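You operate a simulated robot arm through the tools that you are given. There is no shell and no other tool. Be economical: measure what you need, move in short steps, check, and stop when the job is done.

You are at the controls of a simulated robot arm. One attempt, no reset.

JOB
Take the spares box and leave it on the green tray. Put the steel block from the top of the tank bench on the green divider. Take the wide block and leave it on the upper shelf of the drain rack at d35. Take the tray on the top of the tank bench and put it away on the top of the side table. Put the 20 mm shim stack from the top of the check bench on the shelf of the side table and the 30 mm shim stack on top of the purple cover. Put one of the wire ends from the top of the check bench on the shelf of the check bench. Put the empty bobbin on the top of the winding bench away on the top of the parts cart. Stack the brown carton that says "Liner" from the top of the meter bench on top of the brown carton that says "Sleeve". Take the cup from the top of the meter bench and leave it on the top of the packing bench. Open the wide drawer, fetch the wipe from the lower shelf of the tall rack and set it in the inside of the wide drawer, then shut the drawer. Any order will do. Set down upright: spares box, empty bobbin.

It is judged by the outcome, as a careful person would: the job done as asked, and still so three seconds after it is handed in. It fails if anything else is knocked over, pushed out of place, dropped, spilled or broken. A push-on lid holds only when it is set on centred and level and pressed home; a screw cap is set on level and turned clockwise until tight.

ROBOT AND FRAMES
A 7-joint arm with a two-finger parallel gripper on a trunk, on a base that drives. Base frame: it is fixed to the floor where the robot stands at the start and does not move with it; the origin is under the middle of the robot, x ahead of it, y to its left, z up. Lengths are in mm, angles in degrees, forces in N, time in s.
Its first joint turns from -166.0 to 166.0 degrees. Places, roughly: brown carton [-2500, -1750, 750]; cup (6x6x5 cm) [-1700, -1700, 800]; empty bobbin (6x6x6 cm) [-1200, 200, 800]; green divider [-5250, 7000, 500]; green tray (36x22x8 cm) [900, 600, 800]; inside of the wide drawer [-1500, 3000, 600]; purple cover (25x25x4 cm) [-8400, 1000, 800]; shelf of the check bench [-8600, 600, 500]; shelf of the side table [-7900, 1000, 500]; shim stack [-8500, 1000, 750]; spares box [750, 0, 750]; steel block [-5250, 7000, 500]; top of the packing bench [-1400, 2400, 800]; top of the parts cart [-10400, 4300, 700]; top of the side table [-7900, 1000, 700]; tray (25x13x2 cm) [-4700, 7000, 600]; upper shelf of the drain rack at D35 (14x15 cm) [-5580, 6660, 940]; wide block [-5500, 7000, 500]; wide drawer [-1600, 3000, 700]; wipe (8x5x2 cm) [900, 3000, 800]; wire end (8x2x2 cm) [-8600, 1200, 800]. Payload 1.57 kg.
The TCP is the grasp point between the finger pads, 30 mm short of the fingertips. In the tool frame z runs along the fingers and y along their closing line. The gripper opens to 80 mm. The fingers are 17 mm wide and 12 mm thick; the gripper's body (40 by 82 mm) begins 80 mm behind the TCP.
Orientation is told as [roll, pitch, yaw] about the base's x, y, z axes, in that order, counted from this pose: with the fingers straight down and closing along the base's y, the tool's x points along the base's -x, its y along +y and its z along -z.

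CONTROLS
- The arm moves only by the tool move_arm. Its argument "motion" is a list of rows, each an object of numbers (a shift or turn left out is 0, a gripper value left out holds the last): "tx", "ty", "tz": the shift along the tool's x, y, z in units of 30 mm (1.0 is 30 mm); "ax", "ay", "az": the turn, a rotation vector about the tool's x, y, z in units of 4 degrees (1.0 is 4 degrees); "gripper": the gripper command, from -1 (shut) to 1 (fully open), values between in proportion. In form: [{"tx": .., "ty": .., "tz": .., "ax": .., "ay": .., "az": .., "gripper": ..}, ...]. A call has 1 to 20 rows; each row shifts and turns the commanded pose from where the row before left it, along the tool's axes as they then stand. A call with a number of a shift or a turn outside -1 to 1 is refused whole. Rows are played at 5 a second. More than 50 mm and 8.6 degrees between two rows, or a gripper value outside its range, and nothing of the call is played. A pose out of reach is approached as far as the arm can. The call stops where the force on the tool passes 40 N (or 10 N more than at its start, if that is more) or the arm is blocked; 0.2 s more then pass. The fingers move at their own pace (about 153 mm/s each) and stop on an object; they squeeze with about 23 N. The grip force told is the motor's: it shows also when the fingers shut on nothing. Time passes only in rows, and 0.2 s behind the last, so rows that do not move let the fingers close. It gives the time, the measured TCP pose, the force on the tool (base axes), the opening and the grip force at its end, in the units of the frame above (readings bear some noise), with the torque about the TCP (base axes, N m) and any sound that the robot's microphone picked up.
- Cameras (640 x 400 px; columns grow to the right, rows downward): "scene" is now at [-68.3, 242.4, 1326.4]; the picture's right is [0.98, -0.22, 0.00], its down [-0.20, -0.87, -0.46] and it looks along [0.10, 0.45, -0.89] (base axes); focal length 214 px, centre (320, 200). "wrist" rides on the gripper at [72, -7, -122] in the tool frame; the picture's right is [0.09, 1.00, 0.00], its down [-0.84, 0.08, -0.54] and it looks along [-0.54, 0.05, 0.84] (tool axes); focal length 238 px, centre (320, 200). There is no depth. A picture from a camera that has moved, and an enlarged one, comes with that camera's place and axes in the base frame and with its lens. The place of the scene camera against the robot may be out by one fixed shift of up to 25 mm in any direction.
- snapshot(camera): a new picture of that camera. The clock stands still meanwhile.
- drive_base(legs): drives the robot by 1 to 6 legs, each [ahead, left, turn to the left] in mm, mm and degrees, along the robot's own axes; the way and the turn of a leg run together, so that a leg with both is an arc; at most 1500 mm and 180 degrees a leg. The arm and the cameras ride along, it lands a little off, and it stops where it bumps. It gives what a move gives.
- aim_head(pan, tilt): turns the head with the scene camera to pan (to the left, within 143 degrees either way) and tilt (down, from -29 to 69), counted from straight ahead of the robot. It gives what a move gives.
- inspect(camera, box): a new picture of the part [left, top, right, bottom] of that camera's present view, enlarged. The clock stands still meanwhile.
- sign_off(): hands the job in; it is judged then, once.

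Go step by step. Nothing tells you exact positions but the pictures and the camera data: compare them with the known pose of the tool, close in by small moves and look again before you grip or let go. The budget is 567 turns and 360 pictures, counting those below and the enlarged ones. Unless the task says otherwise, let go and move clear before handing in, and close with one line.

The tools are called after "Call:" as name(argument=value, ...) on one line, values as JSON. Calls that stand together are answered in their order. move_arm: Moves the arm, as the interface text tells. Its arguments: {"type":"object","properties":{"motion":{"type":"array"}},"required":["motion"]} The other tools are called the same way: drive_base (legs) drives the base; aim_head (pan, tilt) turns the head that bears the scene camera; snapshot (camera) takes a picture; inspect (camera, box) takes an enlarged picture of a part of a camera's view; sign_off () hands the job in.

At the start:

```text
clock: 0.0
tool_pos: [256.3, 481.2, 1045.0]
orientation: [0.0, 0.0, -0.1]
ft_force: [0.3, 0.6, 0.1]
wrist_torque: [0.03, 0.0, 0.0]
grip_width: 80.0
grip_force: 0.0
robot x, y, heading: [1.5, -1.9, -0.1]
head pan, tilt: [77.3, 62.6]
```

scene: 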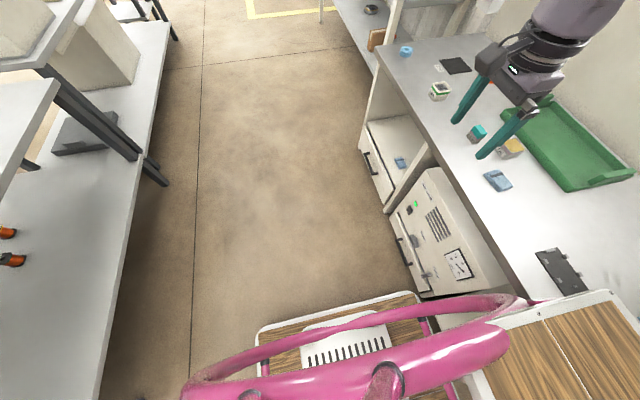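
wrist: 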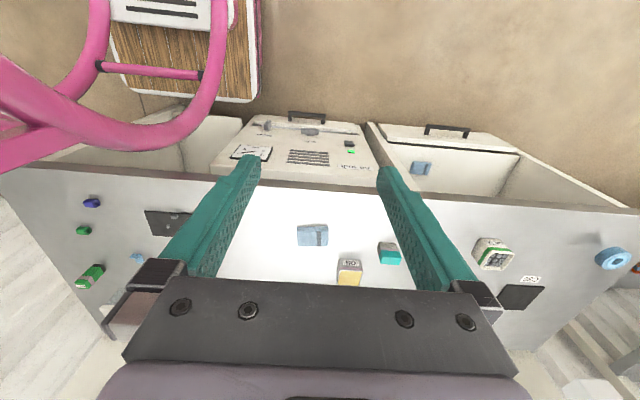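

The robot stands by a bench with the green tray ahead; I'll look at the bench ahead first to find the spares box.

Call:
aim_head(pan=0, tilt=45)

Call:
snapshot(camera="scene")

```text
clock: 1.5
tool_pos: [256.9, 479.0, 1044.1]
orientation: [-0.1, 0.0, -0.1]
ft_force: [0.0, -0.4, 0.3]
wrist_torque: [0.02, -0.05, -0.01]
grip_width: 80.2
grip_force: 0.0
robot x, y, heading: [-1.2, -2.0, -0.0]
head pan, tilt: [0.0, 45.0]
```

```text
357 pictures are left
camera scene: at [-1.0, 180.4, 1348.8], right [0.0, -1.0, 0.0], down [-0.71, 0.0, -0.71], along [0.71, 0.0, -0.71], focal length 214 px, centre (320, 200)
```

scene: 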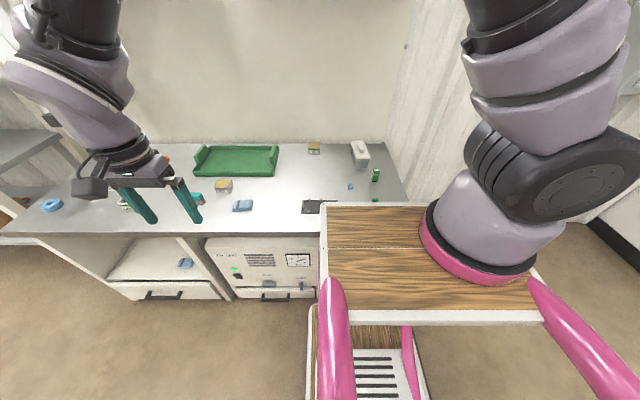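

I'll zoom in on the bench to identify labels.

Call:
inspect(camera="scene", box=[290, 130, 410, 220])

Call:
inspect(camera="scene", box=[100, 130, 320, 300])

```text
4.44 times, centred on (350, 175) of scene
camera zoom: at [-1.0, 180.4, 1348.8], right [0.0, -1.0, 0.0], down [-0.71, 0.0, -0.71], along [0.71, 0.0, -0.71], focal length 953 px, centre (187, 311)
```

zoom: 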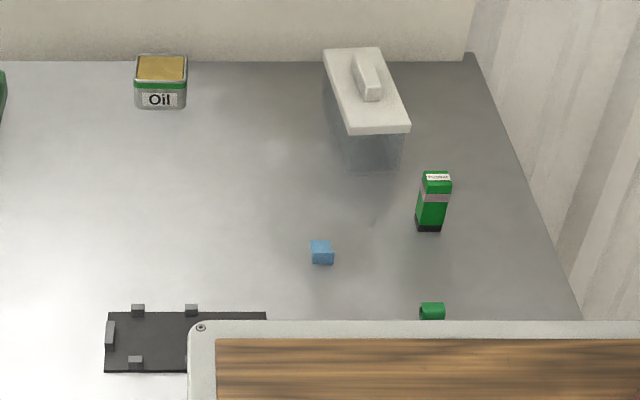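

```text
2.35 times, centred on (210, 215) of scene
camera zoom: at [-1.0, 180.4, 1348.8], right [0.0, -1.0, 0.0], down [-0.71, 0.0, -0.71], along [0.71, 0.0, -0.71], focal length 505 px, centre (579, 165)
```

zoom: 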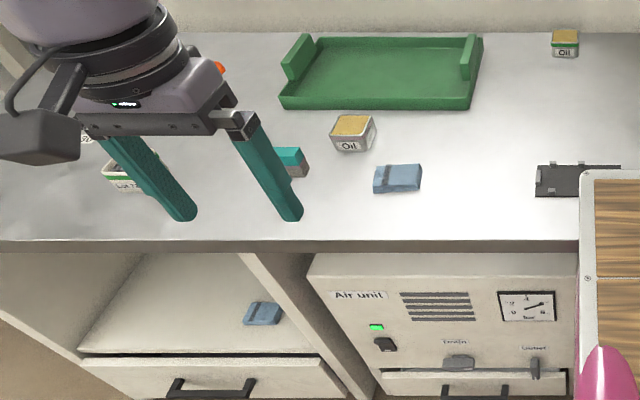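

The box with a white lid and knob at about (960,-20) is the likely spares box. I'll bring the wrist camera over it for a close look.

Call:
move_arm(motion=[{"tx": -1}, {"tx": -1}, {"tx": -1}, {"tx": -1}, {"tx": -1}, {"tx": -1}, {"tx": -1}, {"tx": -1}, {"tx": -1}, {"tx": -1}, {"tx": -1}, {"tx": -1}, {"ty": -1}, {"ty": -1}, {"ty": -1}, {"ty": -1}, {"ty": -1}, {"ty": -1}, {"ty": -1}, {"ty": -1}])

Call:
move_arm(motion=[{"ty": -1}, {"ty": -1}, {"ty": -1}, {"ty": -1}, {"ty": -1}, {"ty": -1}, {"ty": -1}, {"ty": -1}, {"ty": -0.5}])

Call:
snapshot(camera="wrist")

Call:
snapshot(camera="scene")

```text
clock: 5.7
tool_pos: [616.8, 241.5, 1045.3]
orientation: [0.0, 0.0, 0.1]
ft_force: [-0.2, 0.2, 0.1]
wrist_torque: [-0.05, 0.01, 0.03]
grip_width: 79.7
grip_force: 0.1
robot x, y, heading: [0.6, 2.0, -0.2]
head pan, tilt: [0.0, 45.0]
```

```text
clock: 7.7
tool_pos: [616.2, -15.4, 1045.0]
orientation: [0.0, 0.0, 0.1]
ft_force: [-0.3, -0.3, 1.6]
wrist_torque: [-0.05, 0.01, 0.03]
grip_width: 80.0
grip_force: 0.1
robot x, y, heading: [1.0, 0.7, -0.2]
head pan, tilt: [0.0, 45.0]
```

```text
354 pictures are left
camera wrist: at [543.9, -20.4, 1167.4], right [-0.09, 1.0, 0.0], down [0.84, 0.08, 0.54], along [0.54, 0.05, -0.84], focal length 238 px, centre (320, 200)
```

wrist: 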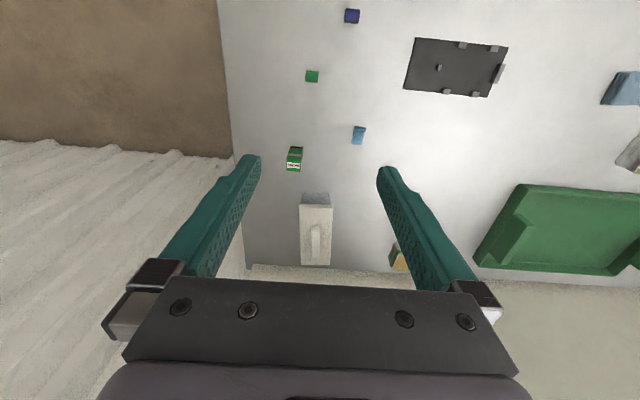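

```text
353 pictures are left
camera scene: at [-1.0, 180.5, 1348.8], right [0.0, -1.0, 0.0], down [-0.71, 0.0, -0.71], along [0.71, 0.0, -0.71], focal length 214 px, centre (320, 200)
```

scene: 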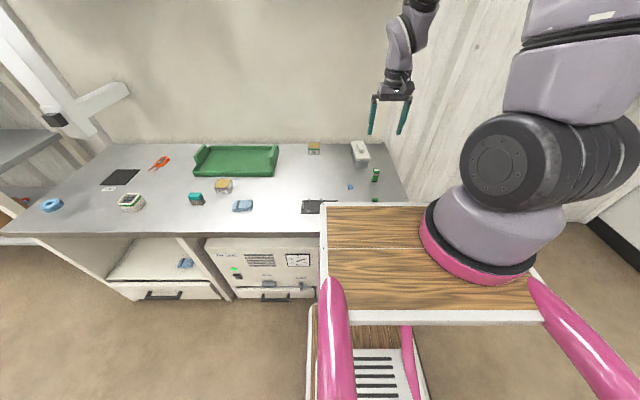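

Now zooming on the box through the wrist camera.

Call:
inspect(camera="wrist", box=[260, 150, 380, 280])

```text
3.08 times, centred on (320, 215) of wrist
camera zoom: at [543.9, -20.4, 1167.4], right [-0.09, 1.0, 0.0], down [0.84, 0.08, 0.54], along [0.54, 0.05, -0.84], focal length 733 px, centre (320, 154)
```

zoom: 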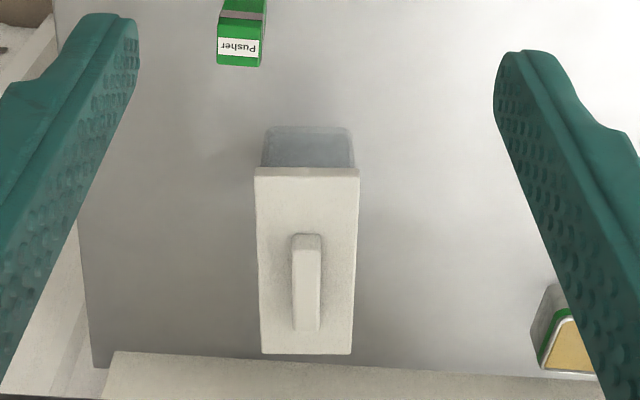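

The box is clear-sided with a push-on-looking lid with a grip bar. I'll lower in front for a side view.

Call:
move_arm(motion=[{"tz": 1}, {"tz": 1}, {"tz": 1}, {"tz": 1}, {"tz": 1}, {"tx": 0}])

Call:
inspect(camera="wrist", box=[220, 140, 420, 270])

```text
clock: 9.1
tool_pos: [617.4, -14.1, 896.9]
orientation: [-0.1, 0.0, 0.0]
ft_force: [0.0, -0.6, -0.4]
wrist_torque: [0.0, -0.01, -0.02]
grip_width: 79.9
grip_force: 0.1
robot x, y, heading: [-0.2, -1.1, 0.2]
head pan, tilt: [0.0, 45.0]
```

```text
3.08 times, centred on (320, 205) of wrist
camera zoom: at [544.0, -21.5, 1018.5], right [-0.09, 1.0, 0.0], down [0.84, 0.08, 0.54], along [0.54, 0.05, -0.84], focal length 733 px, centre (320, 185)
```

zoom: 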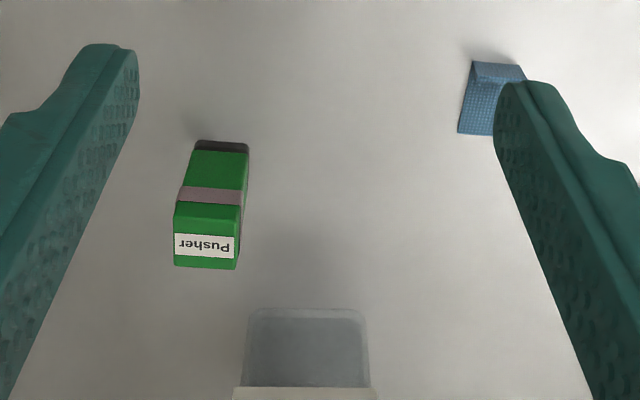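

I estimate the lid (65 wide, 165 long) centred at about (878, 2), yaw +5°, top ~793. I'll position above it and check.

Call:
move_arm(motion=[{"tx": -1}, {"tx": -1}, {"tx": -1}, {"tx": -1}, {"tx": -1}, {"tx": -1}, {"tx": -1}, {"tx": -1}, {"tx": -0.7, "ty": 0.55}, {"az": -0.62}, {"az": -0.63}, {"tz": 1}, {"tx": 0}])

Call:
snapshot(camera="wrist")

Call:
inspect(camera="scene", box=[300, 90, 440, 190])

```text
clock: 11.9
tool_pos: [877.7, 1.7, 864.5]
orientation: [0.0, 0.0, 5.0]
ft_force: [-0.5, 0.7, 0.8]
wrist_torque: [0.01, -0.04, 0.01]
grip_width: 80.2
grip_force: 0.1
robot x, y, heading: [1.8, 0.7, 0.1]
head pan, tilt: [0.0, 45.0]
```

```text
350 pictures are left
camera wrist: at [805.6, -10.4, 987.2], right [-0.18, 0.98, 0.0], down [0.83, 0.15, 0.54], along [0.53, 0.1, -0.84], focal length 238 px, centre (320, 200)
```

wrist: 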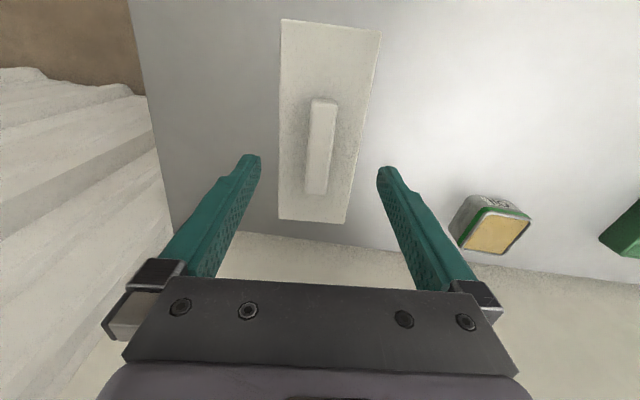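

```text
4.00 times, centred on (370, 140) of scene
camera zoom: at [-1.0, 180.3, 1348.9], right [0.0, -1.0, 0.0], down [-0.71, 0.0, -0.71], along [0.71, 0.0, -0.71], focal length 858 px, centre (120, 440)
```

zoom: 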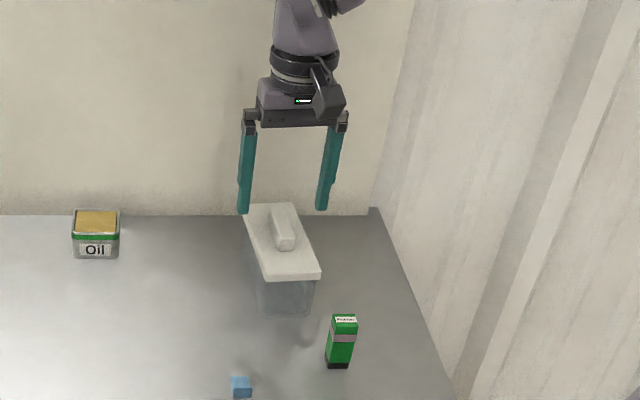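

Aligned. Descend so pads span lid and body, then grip and lift a little as a test.

Call:
move_arm(motion=[{"tz": 1, "tx": 0.15}, {"tz": 1}, {"tz": 0.9}, {"tx": 0}, {"gripper": -1}, {"gripper": -1}, {"gripper": -1}])

Call:
inspect(camera="scene", box=[320, 110, 420, 190])

Call:
snapshot(camera="wrist")

```text
clock: 13.5
tool_pos: [873.6, 1.7, 777.7]
orientation: [0.0, 0.0, 5.1]
ft_force: [0.4, 0.6, 0.2]
wrist_torque: [0.02, 0.02, 0.01]
grip_width: 62.5
grip_force: 22.9
robot x, y, heading: [-2.3, 1.3, 0.0]
head pan, tilt: [0.0, 45.0]
heard: snap
```

```text
5.00 times, centred on (370, 150) of scene
camera zoom: at [-1.0, 180.3, 1348.9], right [0.0, -1.0, 0.0], down [-0.71, 0.0, -0.71], along [0.71, 0.0, -0.71], focal length 1072 px, centre (70, 450)
```

zoom: 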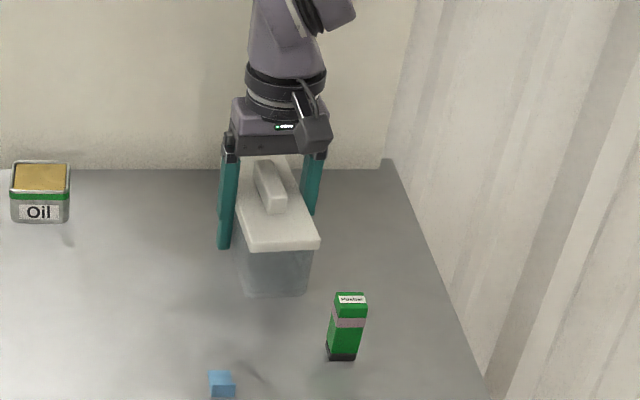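

```text
347 pictures are left
camera wrist: at [801.7, -10.1, 899.2], right [-0.18, 0.98, 0.0], down [0.83, 0.15, 0.54], along [0.53, 0.1, -0.84], focal length 238 px, centre (320, 200)
```

wrist: 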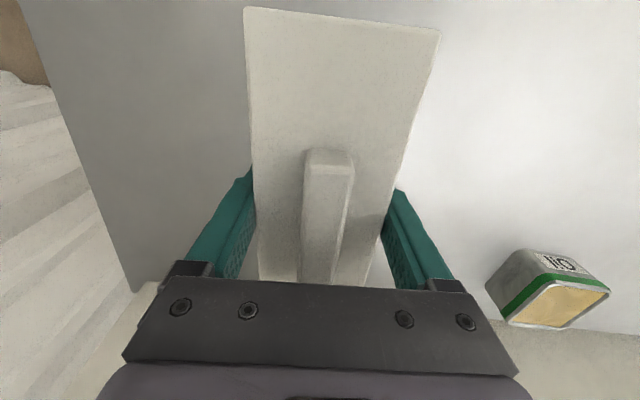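

Gripped at 62.5 mm, with a snap sound. Test lift by a small amount and look.

Call:
move_arm(motion=[{"tz": -0.3}, {"tz": -0.3}, {"tx": 0}, {"tx": 0}])

Call:
inspect(camera="scene", box=[320, 110, 420, 190])

```text
clock: 14.5
tool_pos: [872.5, 0.5, 795.3]
orientation: [-0.1, -0.1, 5.0]
ft_force: [-0.4, 0.1, -0.7]
wrist_torque: [-0.01, 0.02, -0.03]
grip_width: 62.9
grip_force: 23.5
robot x, y, heading: [1.7, 1.4, -0.2]
head pan, tilt: [0.0, 45.0]
```

```text
5.00 times, centred on (370, 150) of scene
camera zoom: at [-1.0, 180.3, 1348.9], right [0.0, -1.0, 0.0], down [-0.71, 0.0, -0.71], along [0.71, 0.0, -0.71], focal length 1072 px, centre (70, 450)
```

zoom: 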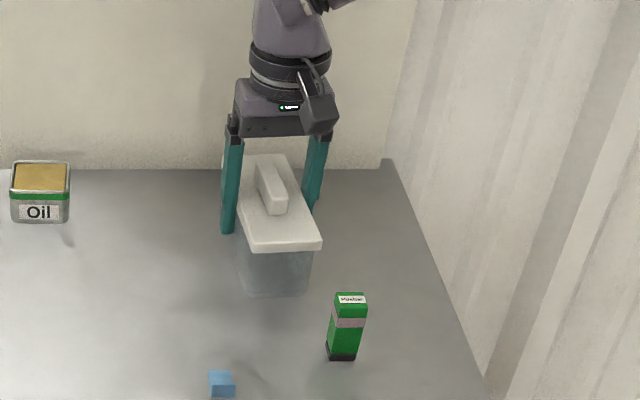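

Call:
snapshot(camera="wrist")

Call:
inspect(camera="scene", box=[350, 125, 390, 175])

```text
345 pictures are left
camera wrist: at [801.3, -11.6, 917.4], right [-0.18, 0.98, 0.0], down [0.83, 0.15, 0.54], along [0.53, 0.1, -0.84], focal length 238 px, centre (320, 200)
```

wrist: 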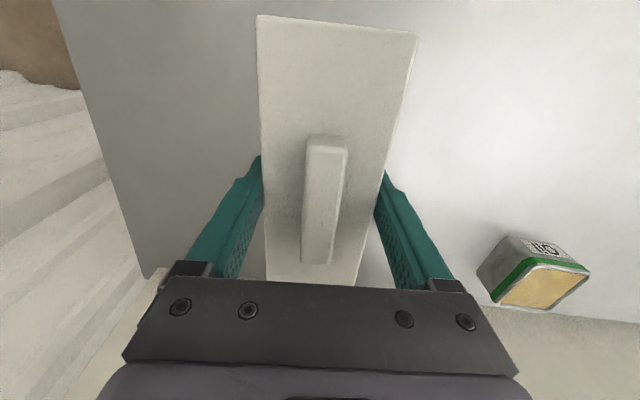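

```text
8.00 times, centred on (370, 150) of scene
camera zoom: at [-1.0, 180.3, 1348.9], right [0.0, -1.0, 0.0], down [-0.71, 0.0, -0.71], along [0.71, 0.0, -0.71], focal length 1716 px, centre (-80, 600)
```

zoom: 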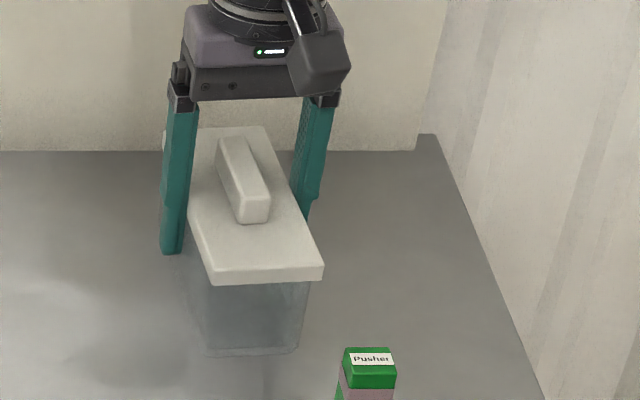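

The fingers slid up without lifting the box. I'll release and try the grip bar instead, again with a small test lift.

Call:
move_arm(motion=[{"gripper": 1}, {"gripper": 1}, {"tx": 0}])

Call:
snapshot(camera="wrist")

```text
clock: 15.3
tool_pos: [873.1, 0.7, 795.5]
orientation: [-0.1, 0.0, 5.0]
ft_force: [-0.3, -0.7, -0.1]
wrist_torque: [-0.01, -0.01, 0.02]
grip_width: 80.2
grip_force: 0.1
robot x, y, heading: [-0.4, 1.6, 0.2]
head pan, tilt: [0.0, 45.0]
heard: snap
```

```text
343 pictures are left
camera wrist: at [801.3, -11.5, 917.4], right [-0.18, 0.98, 0.0], down [0.83, 0.15, 0.54], along [0.53, 0.1, -0.84], focal length 238 px, centre (320, 200)
```

wrist: 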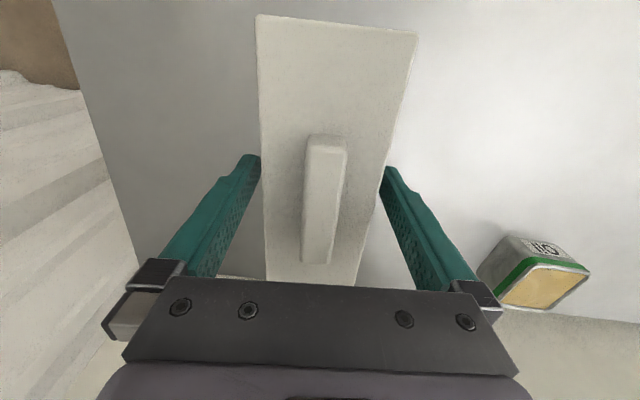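

Call:
move_arm(motion=[{"tz": -1}, {"tz": -0.8}, {"gripper": 0.0}, {"tz": 0.3}, {"tz": 0.2}, {"tx": 0}, {"tx": 0}])

Call:
inspect(camera="scene", box=[350, 115, 390, 165])

Call:
snapshot(camera="wrist")

```text
clock: 16.9
tool_pos: [873.7, 0.3, 833.2]
orientation: [0.1, 0.0, 5.0]
ft_force: [-6.3, -0.1, 21.8]
wrist_torque: [-0.04, 0.2, -0.06]
grip_width: 39.9
grip_force: 0.0
robot x, y, heading: [-0.2, -0.4, -0.0]
head pan, tilt: [0.0, 45.0]
```

```text
8.00 times, centred on (370, 140) of scene
camera zoom: at [-2.0, 180.2, 1348.9], right [0.0, -1.0, 0.0], down [-0.71, 0.0, -0.71], along [0.71, 0.0, -0.71], focal length 1716 px, centre (-80, 680)
```

zoom: 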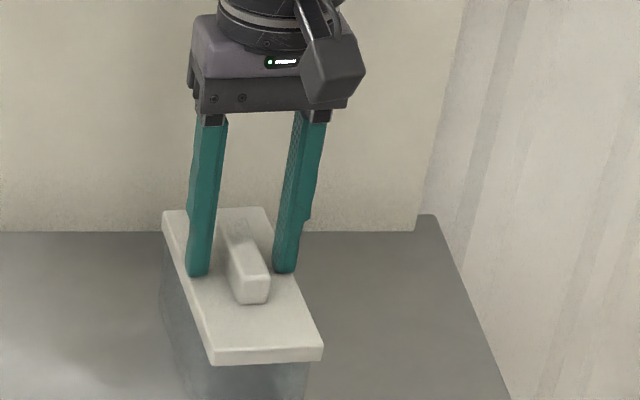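

```text
341 pictures are left
camera wrist: at [800.9, -11.8, 957.4], right [-0.18, 0.98, 0.0], down [0.83, 0.15, 0.54], along [0.53, 0.1, -0.84], focal length 238 px, centre (320, 200)
```

wrist: 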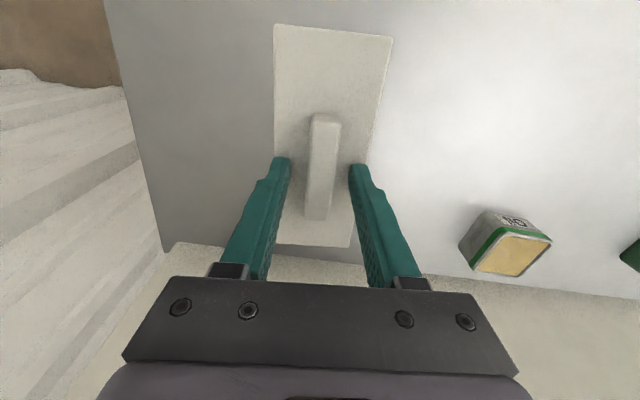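

Tips just touch the lid (top z≈803). Back off 4 mm, grip the bar, and test-lift 10 mm.

Call:
move_arm(motion=[{"tz": -0.15}, {"gripper": -1}, {"tx": 0}, {"tx": 0}, {"tz": -0.2}, {"tz": -0.2}, {"tx": 0}])

Call:
inspect(camera="scene", box=[345, 115, 395, 175])

```text
clock: 18.5
tool_pos: [873.4, -0.3, 850.3]
orientation: [0.0, 0.0, 5.0]
ft_force: [0.6, 0.1, 0.2]
wrist_torque: [0.0, 0.01, -0.03]
grip_width: 16.8
grip_force: 22.9
robot x, y, heading: [-1.7, -3.7, -0.2]
head pan, tilt: [0.0, 45.0]
heard: snap
```

```text
6.67 times, centred on (370, 145) of scene
camera zoom: at [-1.0, 180.3, 1348.9], right [0.0, -1.0, 0.0], down [-0.71, 0.0, -0.71], along [0.71, 0.0, -0.71], focal length 1430 px, centre (-13, 567)
```

zoom: 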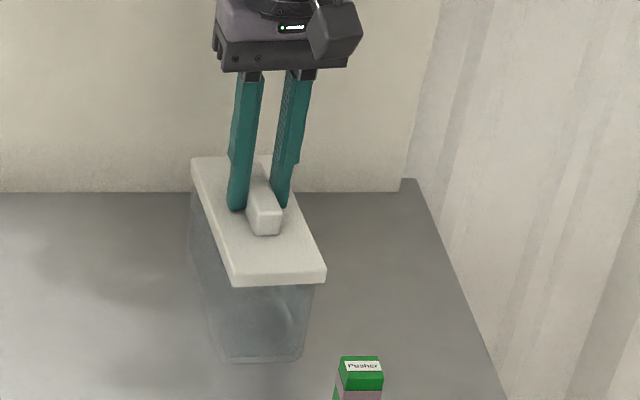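

The lid lifted off by itself (about 12 mm) while the body stayed, so the lid won't carry the box. I'll set it back straight down and press it home.

Call:
move_arm(motion=[{"tz": 0.2}, {"tz": 0.2}, {"tx": 0}])

Call:
move_arm(motion=[{"gripper": 0}, {"tx": 0}, {"tz": 0.1}, {"tz": 0.1}, {"tz": 0.1}, {"tz": 0.1}, {"tz": 0.1}, {"tx": 0}])

Call:
inspect(camera="scene", box=[345, 115, 395, 175])

```text
clock: 19.3
tool_pos: [873.9, 1.1, 839.3]
orientation: [0.0, 0.0, 5.0]
ft_force: [0.0, -1.3, 0.0]
wrist_torque: [-0.01, 0.01, 0.0]
grip_width: 16.7
grip_force: 23.7
robot x, y, heading: [2.1, -2.1, 0.1]
head pan, tilt: [0.0, 45.0]
```

```text
clock: 20.4
tool_pos: [873.9, 1.3, 837.3]
orientation: [0.1, -0.3, 5.0]
ft_force: [-8.9, -0.7, 19.2]
wrist_torque: [-0.12, 0.31, -0.03]
grip_width: 40.0
grip_force: 0.1
robot x, y, heading: [-0.9, 0.4, -0.2]
head pan, tilt: [0.0, 45.0]
heard: snap
stopped in row 5: the force on the tool passed its limit at 45 N (the readings are from after the stop); the commanded pose is now the measured one
```

```text
6.67 times, centred on (370, 145) of scene
camera zoom: at [-2.1, 180.3, 1348.9], right [0.0, -1.0, 0.0], down [-0.71, 0.0, -0.71], along [0.71, 0.0, -0.71], focal length 1430 px, centre (-13, 567)
```

zoom: 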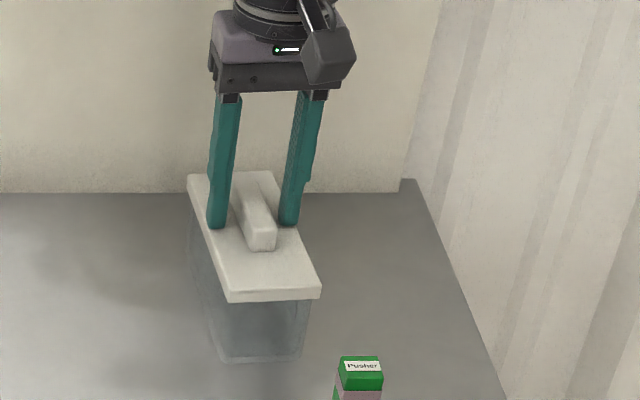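

I'll press the lid at its middle with closed fingers on the bar top to make sure it is seated.

Call:
move_arm(motion=[{"tz": -0.5}, {"tz": -0.8}, {"gripper": -1}, {"gripper": -1}, {"tx": 0}, {"tz": 0.4}, {"tz": 0.2}, {"tz": 0.1}, {"tz": 0.1}, {"tz": 0.1}, {"tz": 0.1}, {"tz": 0.1}, {"tz": 0.1}, {"tz": 0.1}])

Call:
inspect(camera="scene", box=[345, 115, 395, 175])

```text
clock: 22.4
tool_pos: [875.4, 0.3, 855.2]
orientation: [0.1, -0.3, 4.7]
ft_force: [-8.2, -1.6, 18.8]
wrist_torque: [-0.03, 0.31, -0.06]
grip_width: 0.0
grip_force: 21.0
robot x, y, heading: [-2.7, 2.8, -0.2]
head pan, tilt: [0.0, 45.0]
stopped in row 9: the force on the tool passed its limit at 45 N (the readings are from after the stop); the commanded pose is now the measured one
```

```text
6.67 times, centred on (370, 145) of scene
camera zoom: at [-2.3, 180.2, 1348.9], right [0.0, -1.0, 0.0], down [-0.71, 0.0, -0.71], along [0.71, 0.0, -0.71], focal length 1430 px, centre (-13, 567)
```

zoom: 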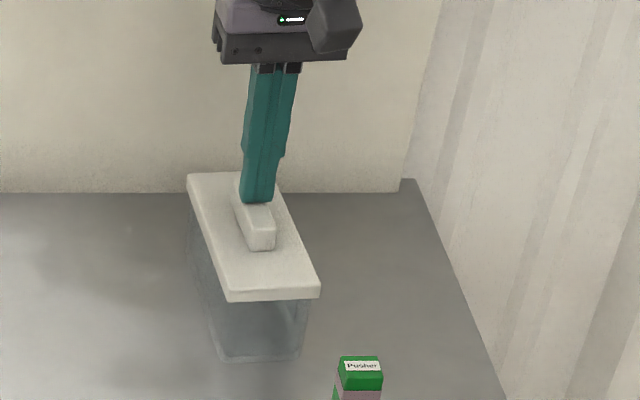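

Lid pressed. Next I'll grip the body itself under the lid, with fingers nearly horizontal from the front; first retreat upward and flip the wrist so the camera is on top.

Call:
move_arm(motion=[{"tz": -1}, {"tz": -1}, {"tz": -1}, {"tz": -1, "tx": 1}, {"tz": -1, "tx": 1}, {"tx": 1}, {"tx": 1}, {"tx": 1}, {"tx": 1}, {"az": -1, "gripper": 1}, {"az": -1}, {"az": -1}, {"az": -1}, {"az": -1}, {"az": -1}, {"az": -1}, {"az": -1}, {"az": -1}, {"az": -1}, {"az": -1}])

Call:
move_arm(motion=[{"az": -1}, {"az": -1}, {"az": -1}, {"az": -1}, {"az": -1}, {"az": -1}, {"az": -1}, {"az": -1}, {"az": -1}, {"az": -1}, {"az": -1}, {"az": -1}, {"az": -1}, {"az": -1}, {"az": -1}, {"az": -1}, {"az": -1}, {"az": -1}, {"az": -1}, {"az": -1}])

Call:
move_arm(motion=[{"az": -1}, {"az": -1}, {"az": -1}, {"az": -1}, {"az": -1}, {"az": -1}, {"az": -1}, {"az": -1}, {"az": -1}, {"az": -1}, {"az": -1}, {"az": -1}, {"az": -1}, {"az": -1}])

```text
clock: 26.6
tool_pos: [696.7, -14.1, 1003.0]
orientation: [-0.1, -0.2, 48.9]
ft_force: [0.2, -0.4, 0.2]
wrist_torque: [0.02, -0.03, 0.04]
grip_width: 79.9
grip_force: 0.0
robot x, y, heading: [-1.7, -1.1, 0.1]
head pan, tilt: [0.0, 45.0]
```

```text
clock: 30.8
tool_pos: [696.0, -14.3, 1001.1]
orientation: [-0.2, 0.1, 129.0]
ft_force: [0.2, 0.0, -0.8]
wrist_torque: [0.01, 0.0, -0.03]
grip_width: 80.1
grip_force: 0.1
robot x, y, heading: [-3.0, -0.2, -0.1]
head pan, tilt: [0.0, 45.0]
```

```text
clock: 33.8
tool_pos: [694.6, -14.2, 1002.4]
orientation: [-0.1, 0.2, -175.0]
ft_force: [0.3, -0.3, 0.3]
wrist_torque: [-0.02, -0.01, -0.01]
grip_width: 79.8
grip_force: 0.1
robot x, y, heading: [-5.9, 1.5, -0.0]
head pan, tilt: [0.0, 45.0]
```

Call:
move_arm(motion=[{"ay": 1}, {"ay": 1}, {"ay": 1}, {"ay": 1}, {"ay": 1}, {"ay": 1}, {"ay": 1}, {"ay": 1}, {"ay": 1}, {"ay": 1}, {"ay": 1}, {"ay": 1}, {"ay": 1}, {"ay": 1}, {"ay": 1}, {"ay": 1}, {"ay": 1}, {"ay": 0.5}])

Call:
snapshot(camera="scene")

Call:
snapshot(camera="wrist")

```text
clock: 37.6
tool_pos: [695.0, -30.0, 1008.0]
orientation: [2.6, 46.0, -173.4]
ft_force: [0.4, 0.9, 0.8]
wrist_torque: [-0.03, -0.02, -0.02]
grip_width: 79.8
grip_force: 0.0
out of reach, approached as far as the arm can: row 6, 8, 14, 15, 16, 17, 18
robot x, y, heading: [0.7, -0.5, 0.1]
head pan, tilt: [0.0, 45.0]
```

```text
337 pictures are left
camera scene: at [-1.3, 180.9, 1348.8], right [0.0, -1.0, 0.0], down [-0.71, 0.0, -0.71], along [0.71, 0.0, -0.71], focal length 214 px, centre (320, 200)
```

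scene: 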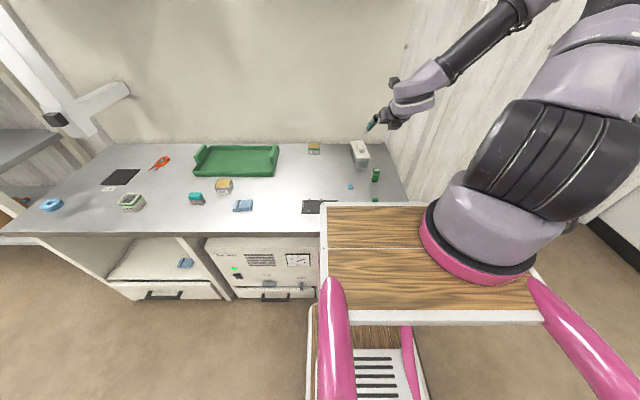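

```text
336 pictures are left
camera wrist: at [654.5, -21.0, 1144.4], right [0.14, -0.98, 0.1], down [-0.96, -0.16, -0.22], along [0.24, -0.06, -0.97], focal length 238 px, centre (320, 200)
```

wrist: 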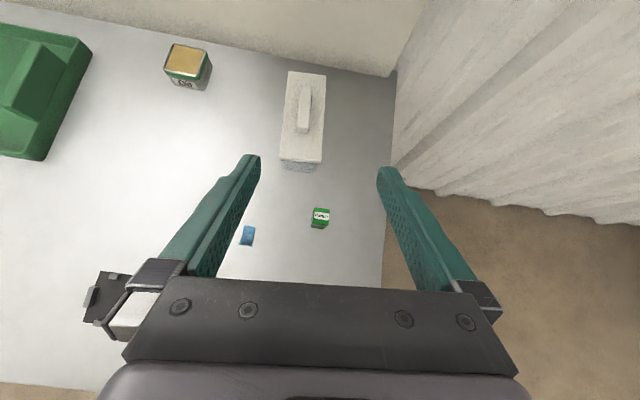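

Fingers cannot come in flat here (and the Pusher bottle stands in the way). I'll undo the pitch and retry the vertical side grip deeper on the body, watching the force.

Call:
move_arm(motion=[{"ay": -1}, {"ay": -1}, {"ay": -1}, {"ay": -1}, {"ay": -1}, {"ay": -1}, {"ay": -1}, {"ay": -1}, {"ay": -1}, {"ay": -1}, {"ay": -1}, {"ay": -1}, {"ay": -1}, {"ay": -1}, {"ay": -1}, {"ay": -1}, {"ay": -1}, {"ay": -0.5}])

Call:
move_arm(motion=[{"tx": 1}, {"tx": 1}, {"tx": 1}, {"tx": 1}, {"tx": 1}, {"tx": 0.95, "tz": 1}, {"tz": 1}, {"tz": 1}, {"tx": 0}])

Call:
snapshot(camera="wrist")

```text
clock: 41.4
tool_pos: [694.1, -31.9, 1005.8]
orientation: [2.0, -24.1, -176.3]
ft_force: [-0.7, 0.4, -0.5]
wrist_torque: [0.02, -0.04, -0.02]
grip_width: 80.0
grip_force: 0.0
robot x, y, heading: [2.2, -0.1, -0.1]
head pan, tilt: [0.0, 45.0]
```

```text
clock: 43.4
tool_pos: [776.7, -29.0, 892.4]
orientation: [1.9, -23.9, -176.5]
ft_force: [0.2, 0.3, 0.0]
wrist_torque: [-0.03, -0.01, 0.0]
grip_width: 80.5
grip_force: 0.1
out of reach, approached as far as the arm can: row 4, 5, 6
robot x, y, heading: [-0.1, -2.8, 0.2]
head pan, tilt: [0.0, 45.0]
```

```text
335 pictures are left
camera wrist: at [890.2, -9.7, 973.2], right [0.16, -0.99, -0.01], down [-0.54, -0.09, 0.84], along [-0.83, -0.13, -0.55], focal length 238 px, centre (320, 200)
```

wrist: 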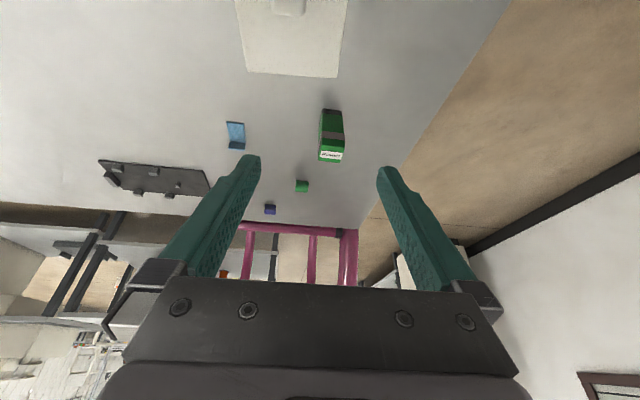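

Call:
move_arm(motion=[{"tz": -1}, {"tz": -1}, {"ay": 1}, {"ay": 1}, {"ay": 1}, {"ay": 1}, {"ay": 1}, {"ay": 1, "ax": 0.5}, {"tx": 0}])

```text
clock: 45.4
tool_pos: [801.4, -24.9, 943.2]
orientation: [-0.3, 0.2, -175.6]
ft_force: [0.0, 0.7, -0.4]
wrist_torque: [0.01, -0.03, 0.03]
grip_width: 80.5
grip_force: 0.1
robot x, y, heading: [-4.4, -0.0, 0.0]
head pan, tilt: [0.0, 45.0]
```

Call:
move_arm(motion=[{"tx": 1, "ty": -0.34}, {"tx": 1, "ty": -0.34, "tz": 0.8}, {"tx": 0.46, "tz": 0.8}, {"tx": 0}])

Call:
snapshot(camera="wrist")

```text
clock: 46.4
tool_pos: [872.3, -0.6, 895.9]
orientation: [0.0, 0.1, -175.6]
ft_force: [0.2, 0.0, 0.3]
wrist_torque: [-0.01, -0.03, -0.02]
grip_width: 80.1
grip_force: 0.1
robot x, y, heading: [0.8, 0.6, 0.0]
head pan, tilt: [0.0, 45.0]
```

```text
334 pictures are left
camera wrist: at [941.9, 11.9, 1018.8], right [0.17, -0.99, 0.0], down [-0.83, -0.14, 0.54], along [-0.53, -0.09, -0.84], focal length 238 px, centre (320, 200)
```

wrist: 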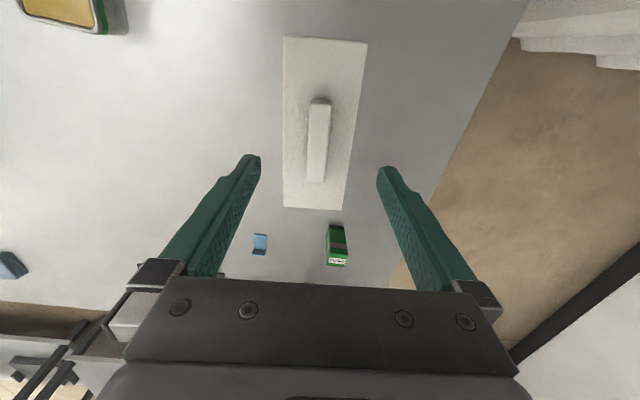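

Call:
move_arm(motion=[{"tz": 1, "ty": -0.08}, {"tz": 1}, {"tz": 1}, {"tz": 1}, {"tz": 0.15}, {"tx": 0}])

Call:
move_arm(motion=[{"gripper": -1}, {"tx": 0}, {"tx": 0}])

Call:
move_arm(motion=[{"tz": -0.2}])

Call:
inspect(camera="scene", box=[345, 115, 395, 175])

Call:
inspect(camera="wrist", box=[180, 0, 460, 300])

```text
clock: 47.8
tool_pos: [871.8, 4.4, 770.9]
orientation: [-0.1, 0.0, -175.6]
ft_force: [-0.5, -0.1, 0.1]
wrist_torque: [0.0, -0.05, 0.02]
grip_width: 80.1
grip_force: 0.0
robot x, y, heading: [-1.8, -0.8, 0.1]
head pan, tilt: [0.0, 45.0]
```

```text
clock: 48.6
tool_pos: [871.8, 3.3, 772.0]
orientation: [-0.1, 0.2, -175.6]
ft_force: [-0.2, -0.8, -0.1]
wrist_torque: [-0.01, 0.0, -0.02]
grip_width: 62.6
grip_force: 23.0
robot x, y, heading: [-1.5, -0.2, -0.1]
head pan, tilt: [0.0, 45.0]
heard: snap
```

```text
clock: 49.0
tool_pos: [872.4, 4.2, 779.6]
orientation: [-0.2, 0.1, -175.5]
ft_force: [-0.2, 0.3, 0.5]
wrist_torque: [0.01, 0.01, 0.03]
grip_width: 62.9
grip_force: 23.2
robot x, y, heading: [-0.6, 0.7, 0.1]
head pan, tilt: [0.0, 45.0]
```

```text
6.67 times, centred on (370, 145) of scene
camera zoom: at [-1.1, 180.2, 1348.9], right [0.0, -1.0, 0.0], down [-0.71, 0.0, -0.71], along [0.71, 0.0, -0.71], focal length 1430 px, centre (-13, 567)
```

zoom: 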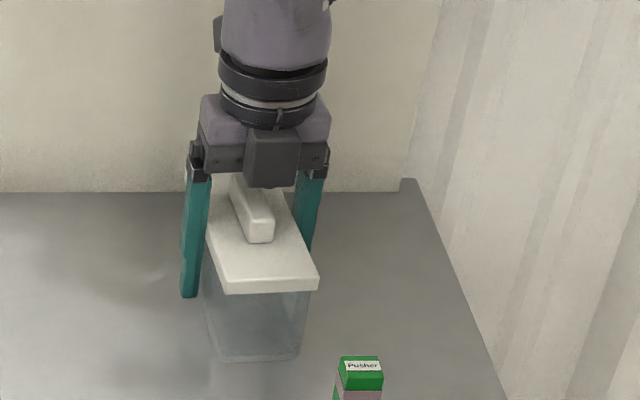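

```text
1.33 times, centred on (320, 150) of wrist
camera zoom: at [942.5, 16.3, 901.2], right [0.17, -0.99, 0.0], down [-0.83, -0.14, 0.54], along [-0.53, -0.09, -0.84], focal length 318 px, centre (320, 267)
```

zoom: 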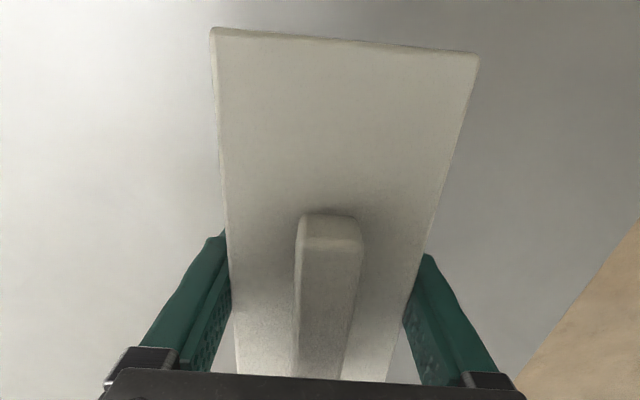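

The lid follows the grip while the body stays, so I'll move lid and body separately: lid aside first, then body, then lid back on. First let the lid down and release.

Call:
move_arm(motion=[{"tz": 0.25}, {"tx": 0}, {"gripper": 1}, {"gripper": 1}, {"tz": -1}, {"tz": -1}, {"tz": -1}, {"tx": 0}])

Call:
snapshot(camera="wrist")

```text
clock: 50.8
tool_pos: [871.8, 2.9, 861.9]
orientation: [-0.2, 0.1, -175.6]
ft_force: [0.2, -0.5, -0.2]
wrist_torque: [0.0, 0.0, -0.02]
grip_width: 80.0
grip_force: 0.1
robot x, y, heading: [-0.8, 0.8, 0.3]
head pan, tilt: [0.0, 45.0]
heard: snap
```

```text
331 pictures are left
camera wrist: at [942.2, 16.3, 983.3], right [0.17, -0.99, 0.0], down [-0.83, -0.14, 0.54], along [-0.53, -0.09, -0.84], focal length 238 px, centre (320, 200)
```

wrist: 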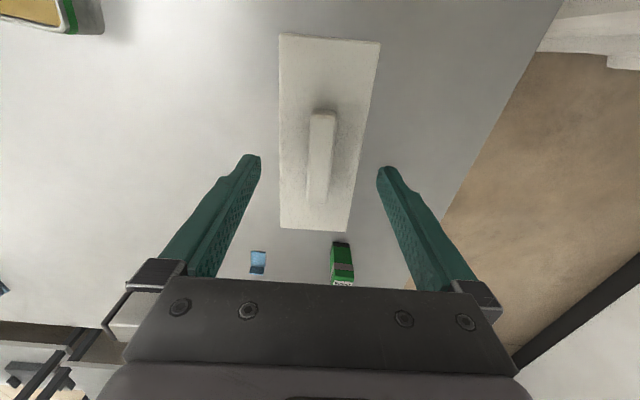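

The snap on release suggests the lid re-seats when let go in place. Now lift the lid by its bar and set it aside at y≈+100.

Call:
move_arm(motion=[{"gripper": 0}, {"tz": 0.5}, {"tz": 0.33}, {"tx": 0}, {"gripper": -1}, {"tx": 0}, {"tx": 0}])

Call:
move_arm(motion=[{"tz": -0.3}, {"tz": -0.5}, {"tz": -0.5}, {"tz": -0.7}, {"tx": 0}])

Call:
inspect(camera="scene", box=[345, 115, 395, 175])

Call:
snapshot(camera="wrist")

```text
clock: 52.4
tool_pos: [871.6, 3.9, 836.3]
orientation: [-0.2, 0.2, -175.7]
ft_force: [0.6, 1.3, 2.3]
wrist_torque: [0.03, -0.04, 0.03]
grip_width: 16.9
grip_force: 22.3
robot x, y, heading: [-1.3, 0.1, -0.1]
head pan, tilt: [0.0, 45.0]
```

```text
clock: 53.6
tool_pos: [872.5, 3.4, 894.3]
orientation: [-0.1, 0.0, -175.7]
ft_force: [-0.1, 0.4, 0.0]
wrist_torque: [0.0, 0.0, 0.0]
grip_width: 16.8
grip_force: 23.3
robot x, y, heading: [-3.9, 1.9, -0.1]
head pan, tilt: [0.0, 45.0]
heard: snap
```

```text
6.67 times, centred on (370, 145) of scene
camera zoom: at [-1.2, 180.2, 1348.9], right [0.0, -1.0, 0.0], down [-0.71, 0.0, -0.71], along [0.71, 0.0, -0.71], focal length 1430 px, centre (-13, 567)
```

zoom: 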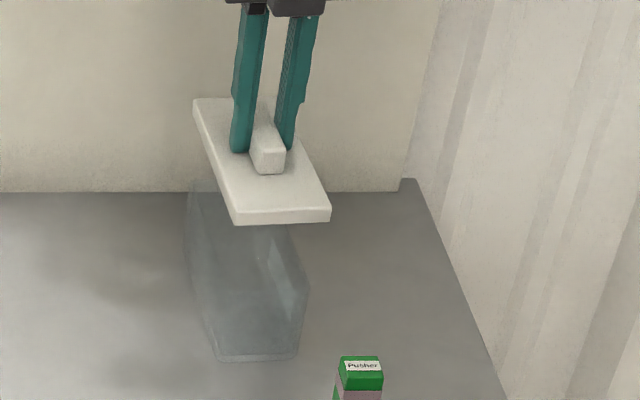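

```text
329 pictures are left
camera wrist: at [942.9, 16.1, 1017.5], right [0.17, -0.99, 0.0], down [-0.83, -0.14, 0.54], along [-0.53, -0.09, -0.84], focal length 238 px, centre (320, 200)
```

wrist: 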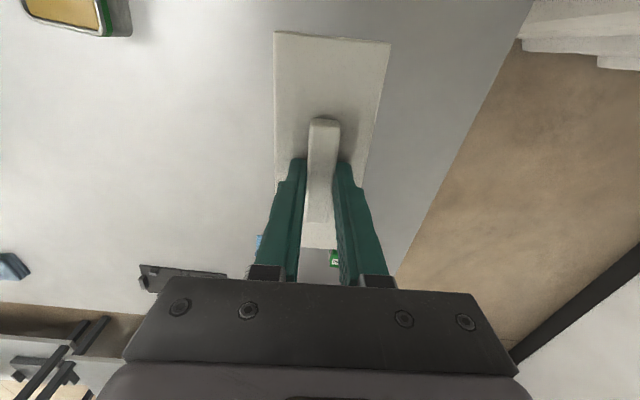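

Lid is off cleanly. Move it left and set on the bench.

Call:
move_arm(motion=[{"ty": -1}, {"ty": -1}, {"ty": -1}, {"ty": -0.4}, {"tz": 1}, {"tz": 1}, {"tz": 1}, {"tz": 0.3}, {"tx": 0}])

Call:
inspect(camera="scene", box=[305, 115, 395, 195])

```text
clock: 55.6
tool_pos: [865.4, 105.6, 797.1]
orientation: [-0.1, 0.1, -175.6]
ft_force: [0.2, -0.2, -0.5]
wrist_torque: [0.02, -0.05, 0.01]
grip_width: 16.6
grip_force: 22.7
robot x, y, heading: [3.2, -0.2, 0.0]
head pan, tilt: [0.0, 45.0]
```

```text
5.00 times, centred on (350, 155) of scene
camera zoom: at [-1.2, 180.3, 1348.9], right [0.0, -1.0, 0.0], down [-0.71, 0.0, -0.71], along [0.71, 0.0, -0.71], focal length 1072 px, centre (170, 425)
```

zoom: 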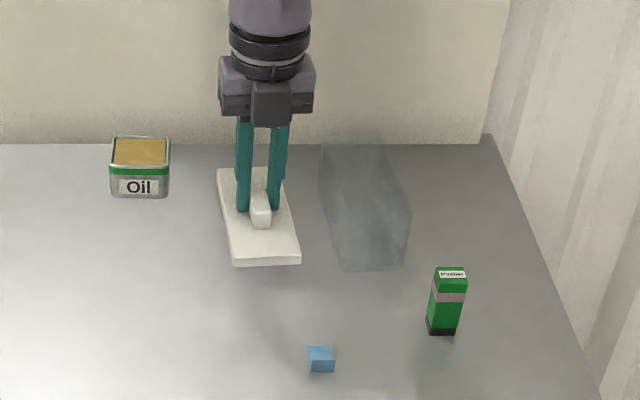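

Call:
move_arm(motion=[{"tz": 0.2}, {"tz": 0.1}, {"tz": 0.1}, {"tz": 0.1}, {"tx": 0}])

```text
clock: 56.8
tool_pos: [864.3, 106.1, 780.8]
orientation: [-0.1, 0.1, -175.6]
ft_force: [-0.7, -0.2, 1.9]
wrist_torque: [-0.04, 0.0, -0.02]
grip_width: 16.6
grip_force: 23.4
robot x, y, heading: [1.7, 1.9, -0.0]
head pan, tilt: [0.0, 45.0]
```

Call:
move_arm(motion=[{"tz": 0.07}, {"tx": 0}])

```text
clock: 57.4
tool_pos: [865.4, 106.6, 781.6]
orientation: [-0.2, 0.4, -175.5]
ft_force: [-1.3, -2.2, 22.8]
wrist_torque: [-0.14, 0.33, -0.02]
grip_width: 17.1
grip_force: 23.1
robot x, y, heading: [-2.3, 2.4, -0.2]
head pan, tilt: [0.0, 45.0]
```

Lid is down on the bench. Release and go view the body from above.

Call:
move_arm(motion=[{"tz": -0.1}, {"gripper": 0.0}, {"tx": 0}, {"tz": -1}, {"tz": -1}, {"tz": -1}, {"tz": -0.5, "gripper": 1}, {"ty": 1}, {"ty": 1}, {"ty": 1}, {"ty": 0.45, "tx": 0.2}, {"tx": 0}])

Call:
snapshot(camera="wrist")

```text
clock: 60.0
tool_pos: [879.2, 2.0, 886.4]
orientation: [-0.1, 0.1, -175.5]
ft_force: [0.1, -0.9, -0.4]
wrist_torque: [-0.03, 0.03, 0.0]
grip_width: 80.0
grip_force: 0.0
robot x, y, heading: [4.3, -2.6, -0.1]
head pan, tilt: [0.0, 45.0]
```

```text
327 pictures are left
camera wrist: at [950.3, 15.4, 1009.5], right [0.17, -0.99, 0.0], down [-0.83, -0.14, 0.54], along [-0.53, -0.09, -0.84], focal length 238 px, centre (320, 200)
```

wrist: 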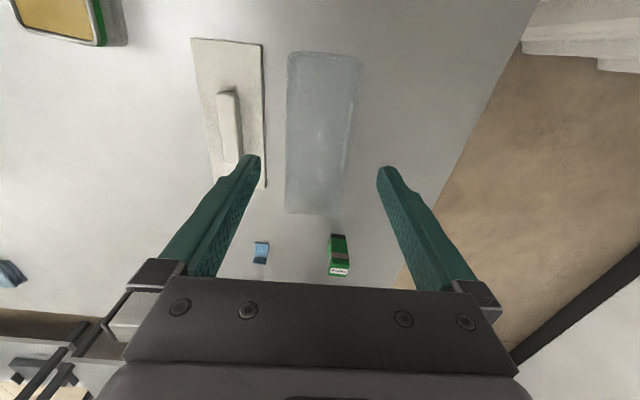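

Call:
move_arm(motion=[{"tz": 1, "tx": -0.27}, {"tz": 1}, {"tz": 1}, {"tz": 0.9}, {"tx": 0}, {"gripper": -1}, {"tx": 0}, {"tx": 0}])

Call:
move_arm(motion=[{"tz": -0.3}, {"tx": 0}])

Call:
inspect(camera="scene", box=[305, 115, 395, 195])

```text
clock: 61.8
tool_pos: [869.2, 1.2, 770.2]
orientation: [-0.1, 0.1, -175.6]
ft_force: [-0.1, -0.2, 0.2]
wrist_torque: [-0.12, -0.25, -0.08]
grip_width: 59.9
grip_force: 23.2
robot x, y, heading: [2.3, -0.5, 0.1]
head pan, tilt: [0.0, 45.0]
```

```text
clock: 62.4
tool_pos: [870.7, 1.1, 778.7]
orientation: [-0.3, 0.1, -175.5]
ft_force: [0.1, -1.0, -1.8]
wrist_torque: [-0.01, 0.02, -0.01]
grip_width: 59.8
grip_force: 22.6
robot x, y, heading: [-1.2, -3.3, 0.4]
head pan, tilt: [0.0, 45.0]
```

```text
5.00 times, centred on (350, 155) of scene
camera zoom: at [-1.1, 180.3, 1348.9], right [0.0, -1.0, 0.0], down [-0.71, 0.0, -0.71], along [0.71, 0.0, -0.71], focal length 1072 px, centre (170, 425)
```

zoom: 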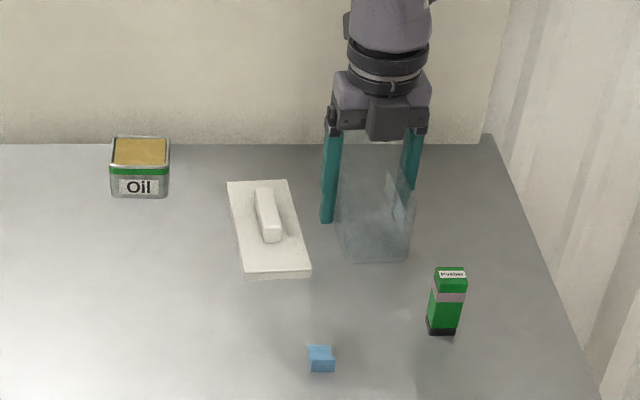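

The body comes up in the grip (59.9 mm). Lift and carry toward the tray.

Call:
move_arm(motion=[{"tz": -1}, {"tz": -1}, {"tz": -1}, {"tz": -1}, {"tz": -1}, {"ty": -1}, {"ty": -1}, {"ty": -1}, {"ty": -1}, {"ty": -1}, {"ty": -1}, {"ty": -1}, {"ty": -1}, {"ty": -1}, {"ty": -1}, {"ty": -1}, {"ty": -1}, {"tx": 0}])

Call:
snapshot(camera="wrist")

Call:
inspect(camera="scene", box=[160, 100, 340, 220])

```text
clock: 66.2
tool_pos: [843.3, 360.5, 929.1]
orientation: [-0.2, 0.1, -175.6]
ft_force: [0.0, 0.3, -2.0]
wrist_torque: [0.02, -0.01, -0.06]
grip_width: 59.8
grip_force: 22.6
robot x, y, heading: [-0.0, -0.3, -0.2]
head pan, tilt: [0.0, 45.0]
```

```text
325 pictures are left
camera wrist: at [912.6, 373.1, 1051.3], right [0.17, -0.99, 0.0], down [-0.83, -0.14, 0.54], along [-0.53, -0.09, -0.84], focal length 238 px, centre (320, 200)
```

wrist: 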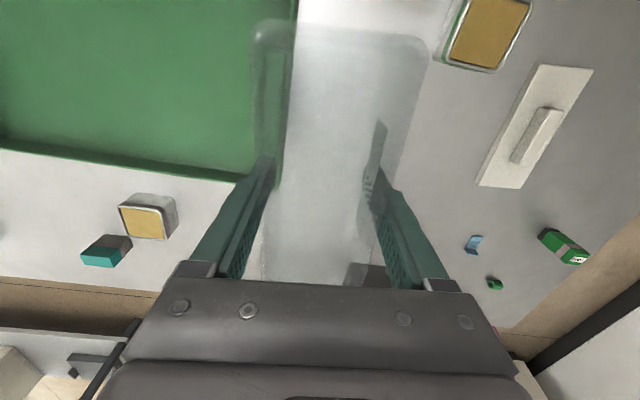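

```text
3.33 times, centred on (250, 160) of scene
camera zoom: at [-1.2, 180.3, 1348.9], right [0.0, -1.0, 0.0], down [-0.71, 0.0, -0.71], along [0.71, 0.0, -0.71], focal length 715 px, centre (553, 333)
```

zoom: 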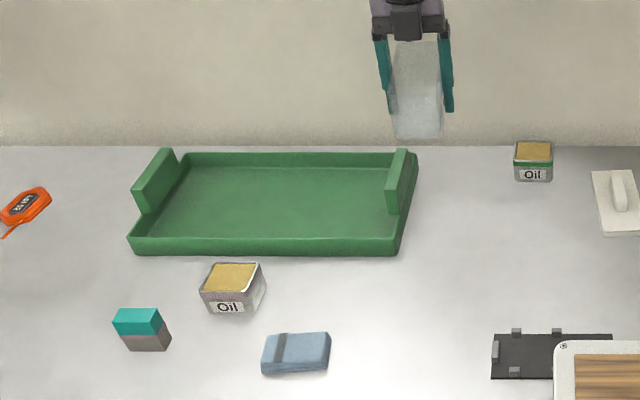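

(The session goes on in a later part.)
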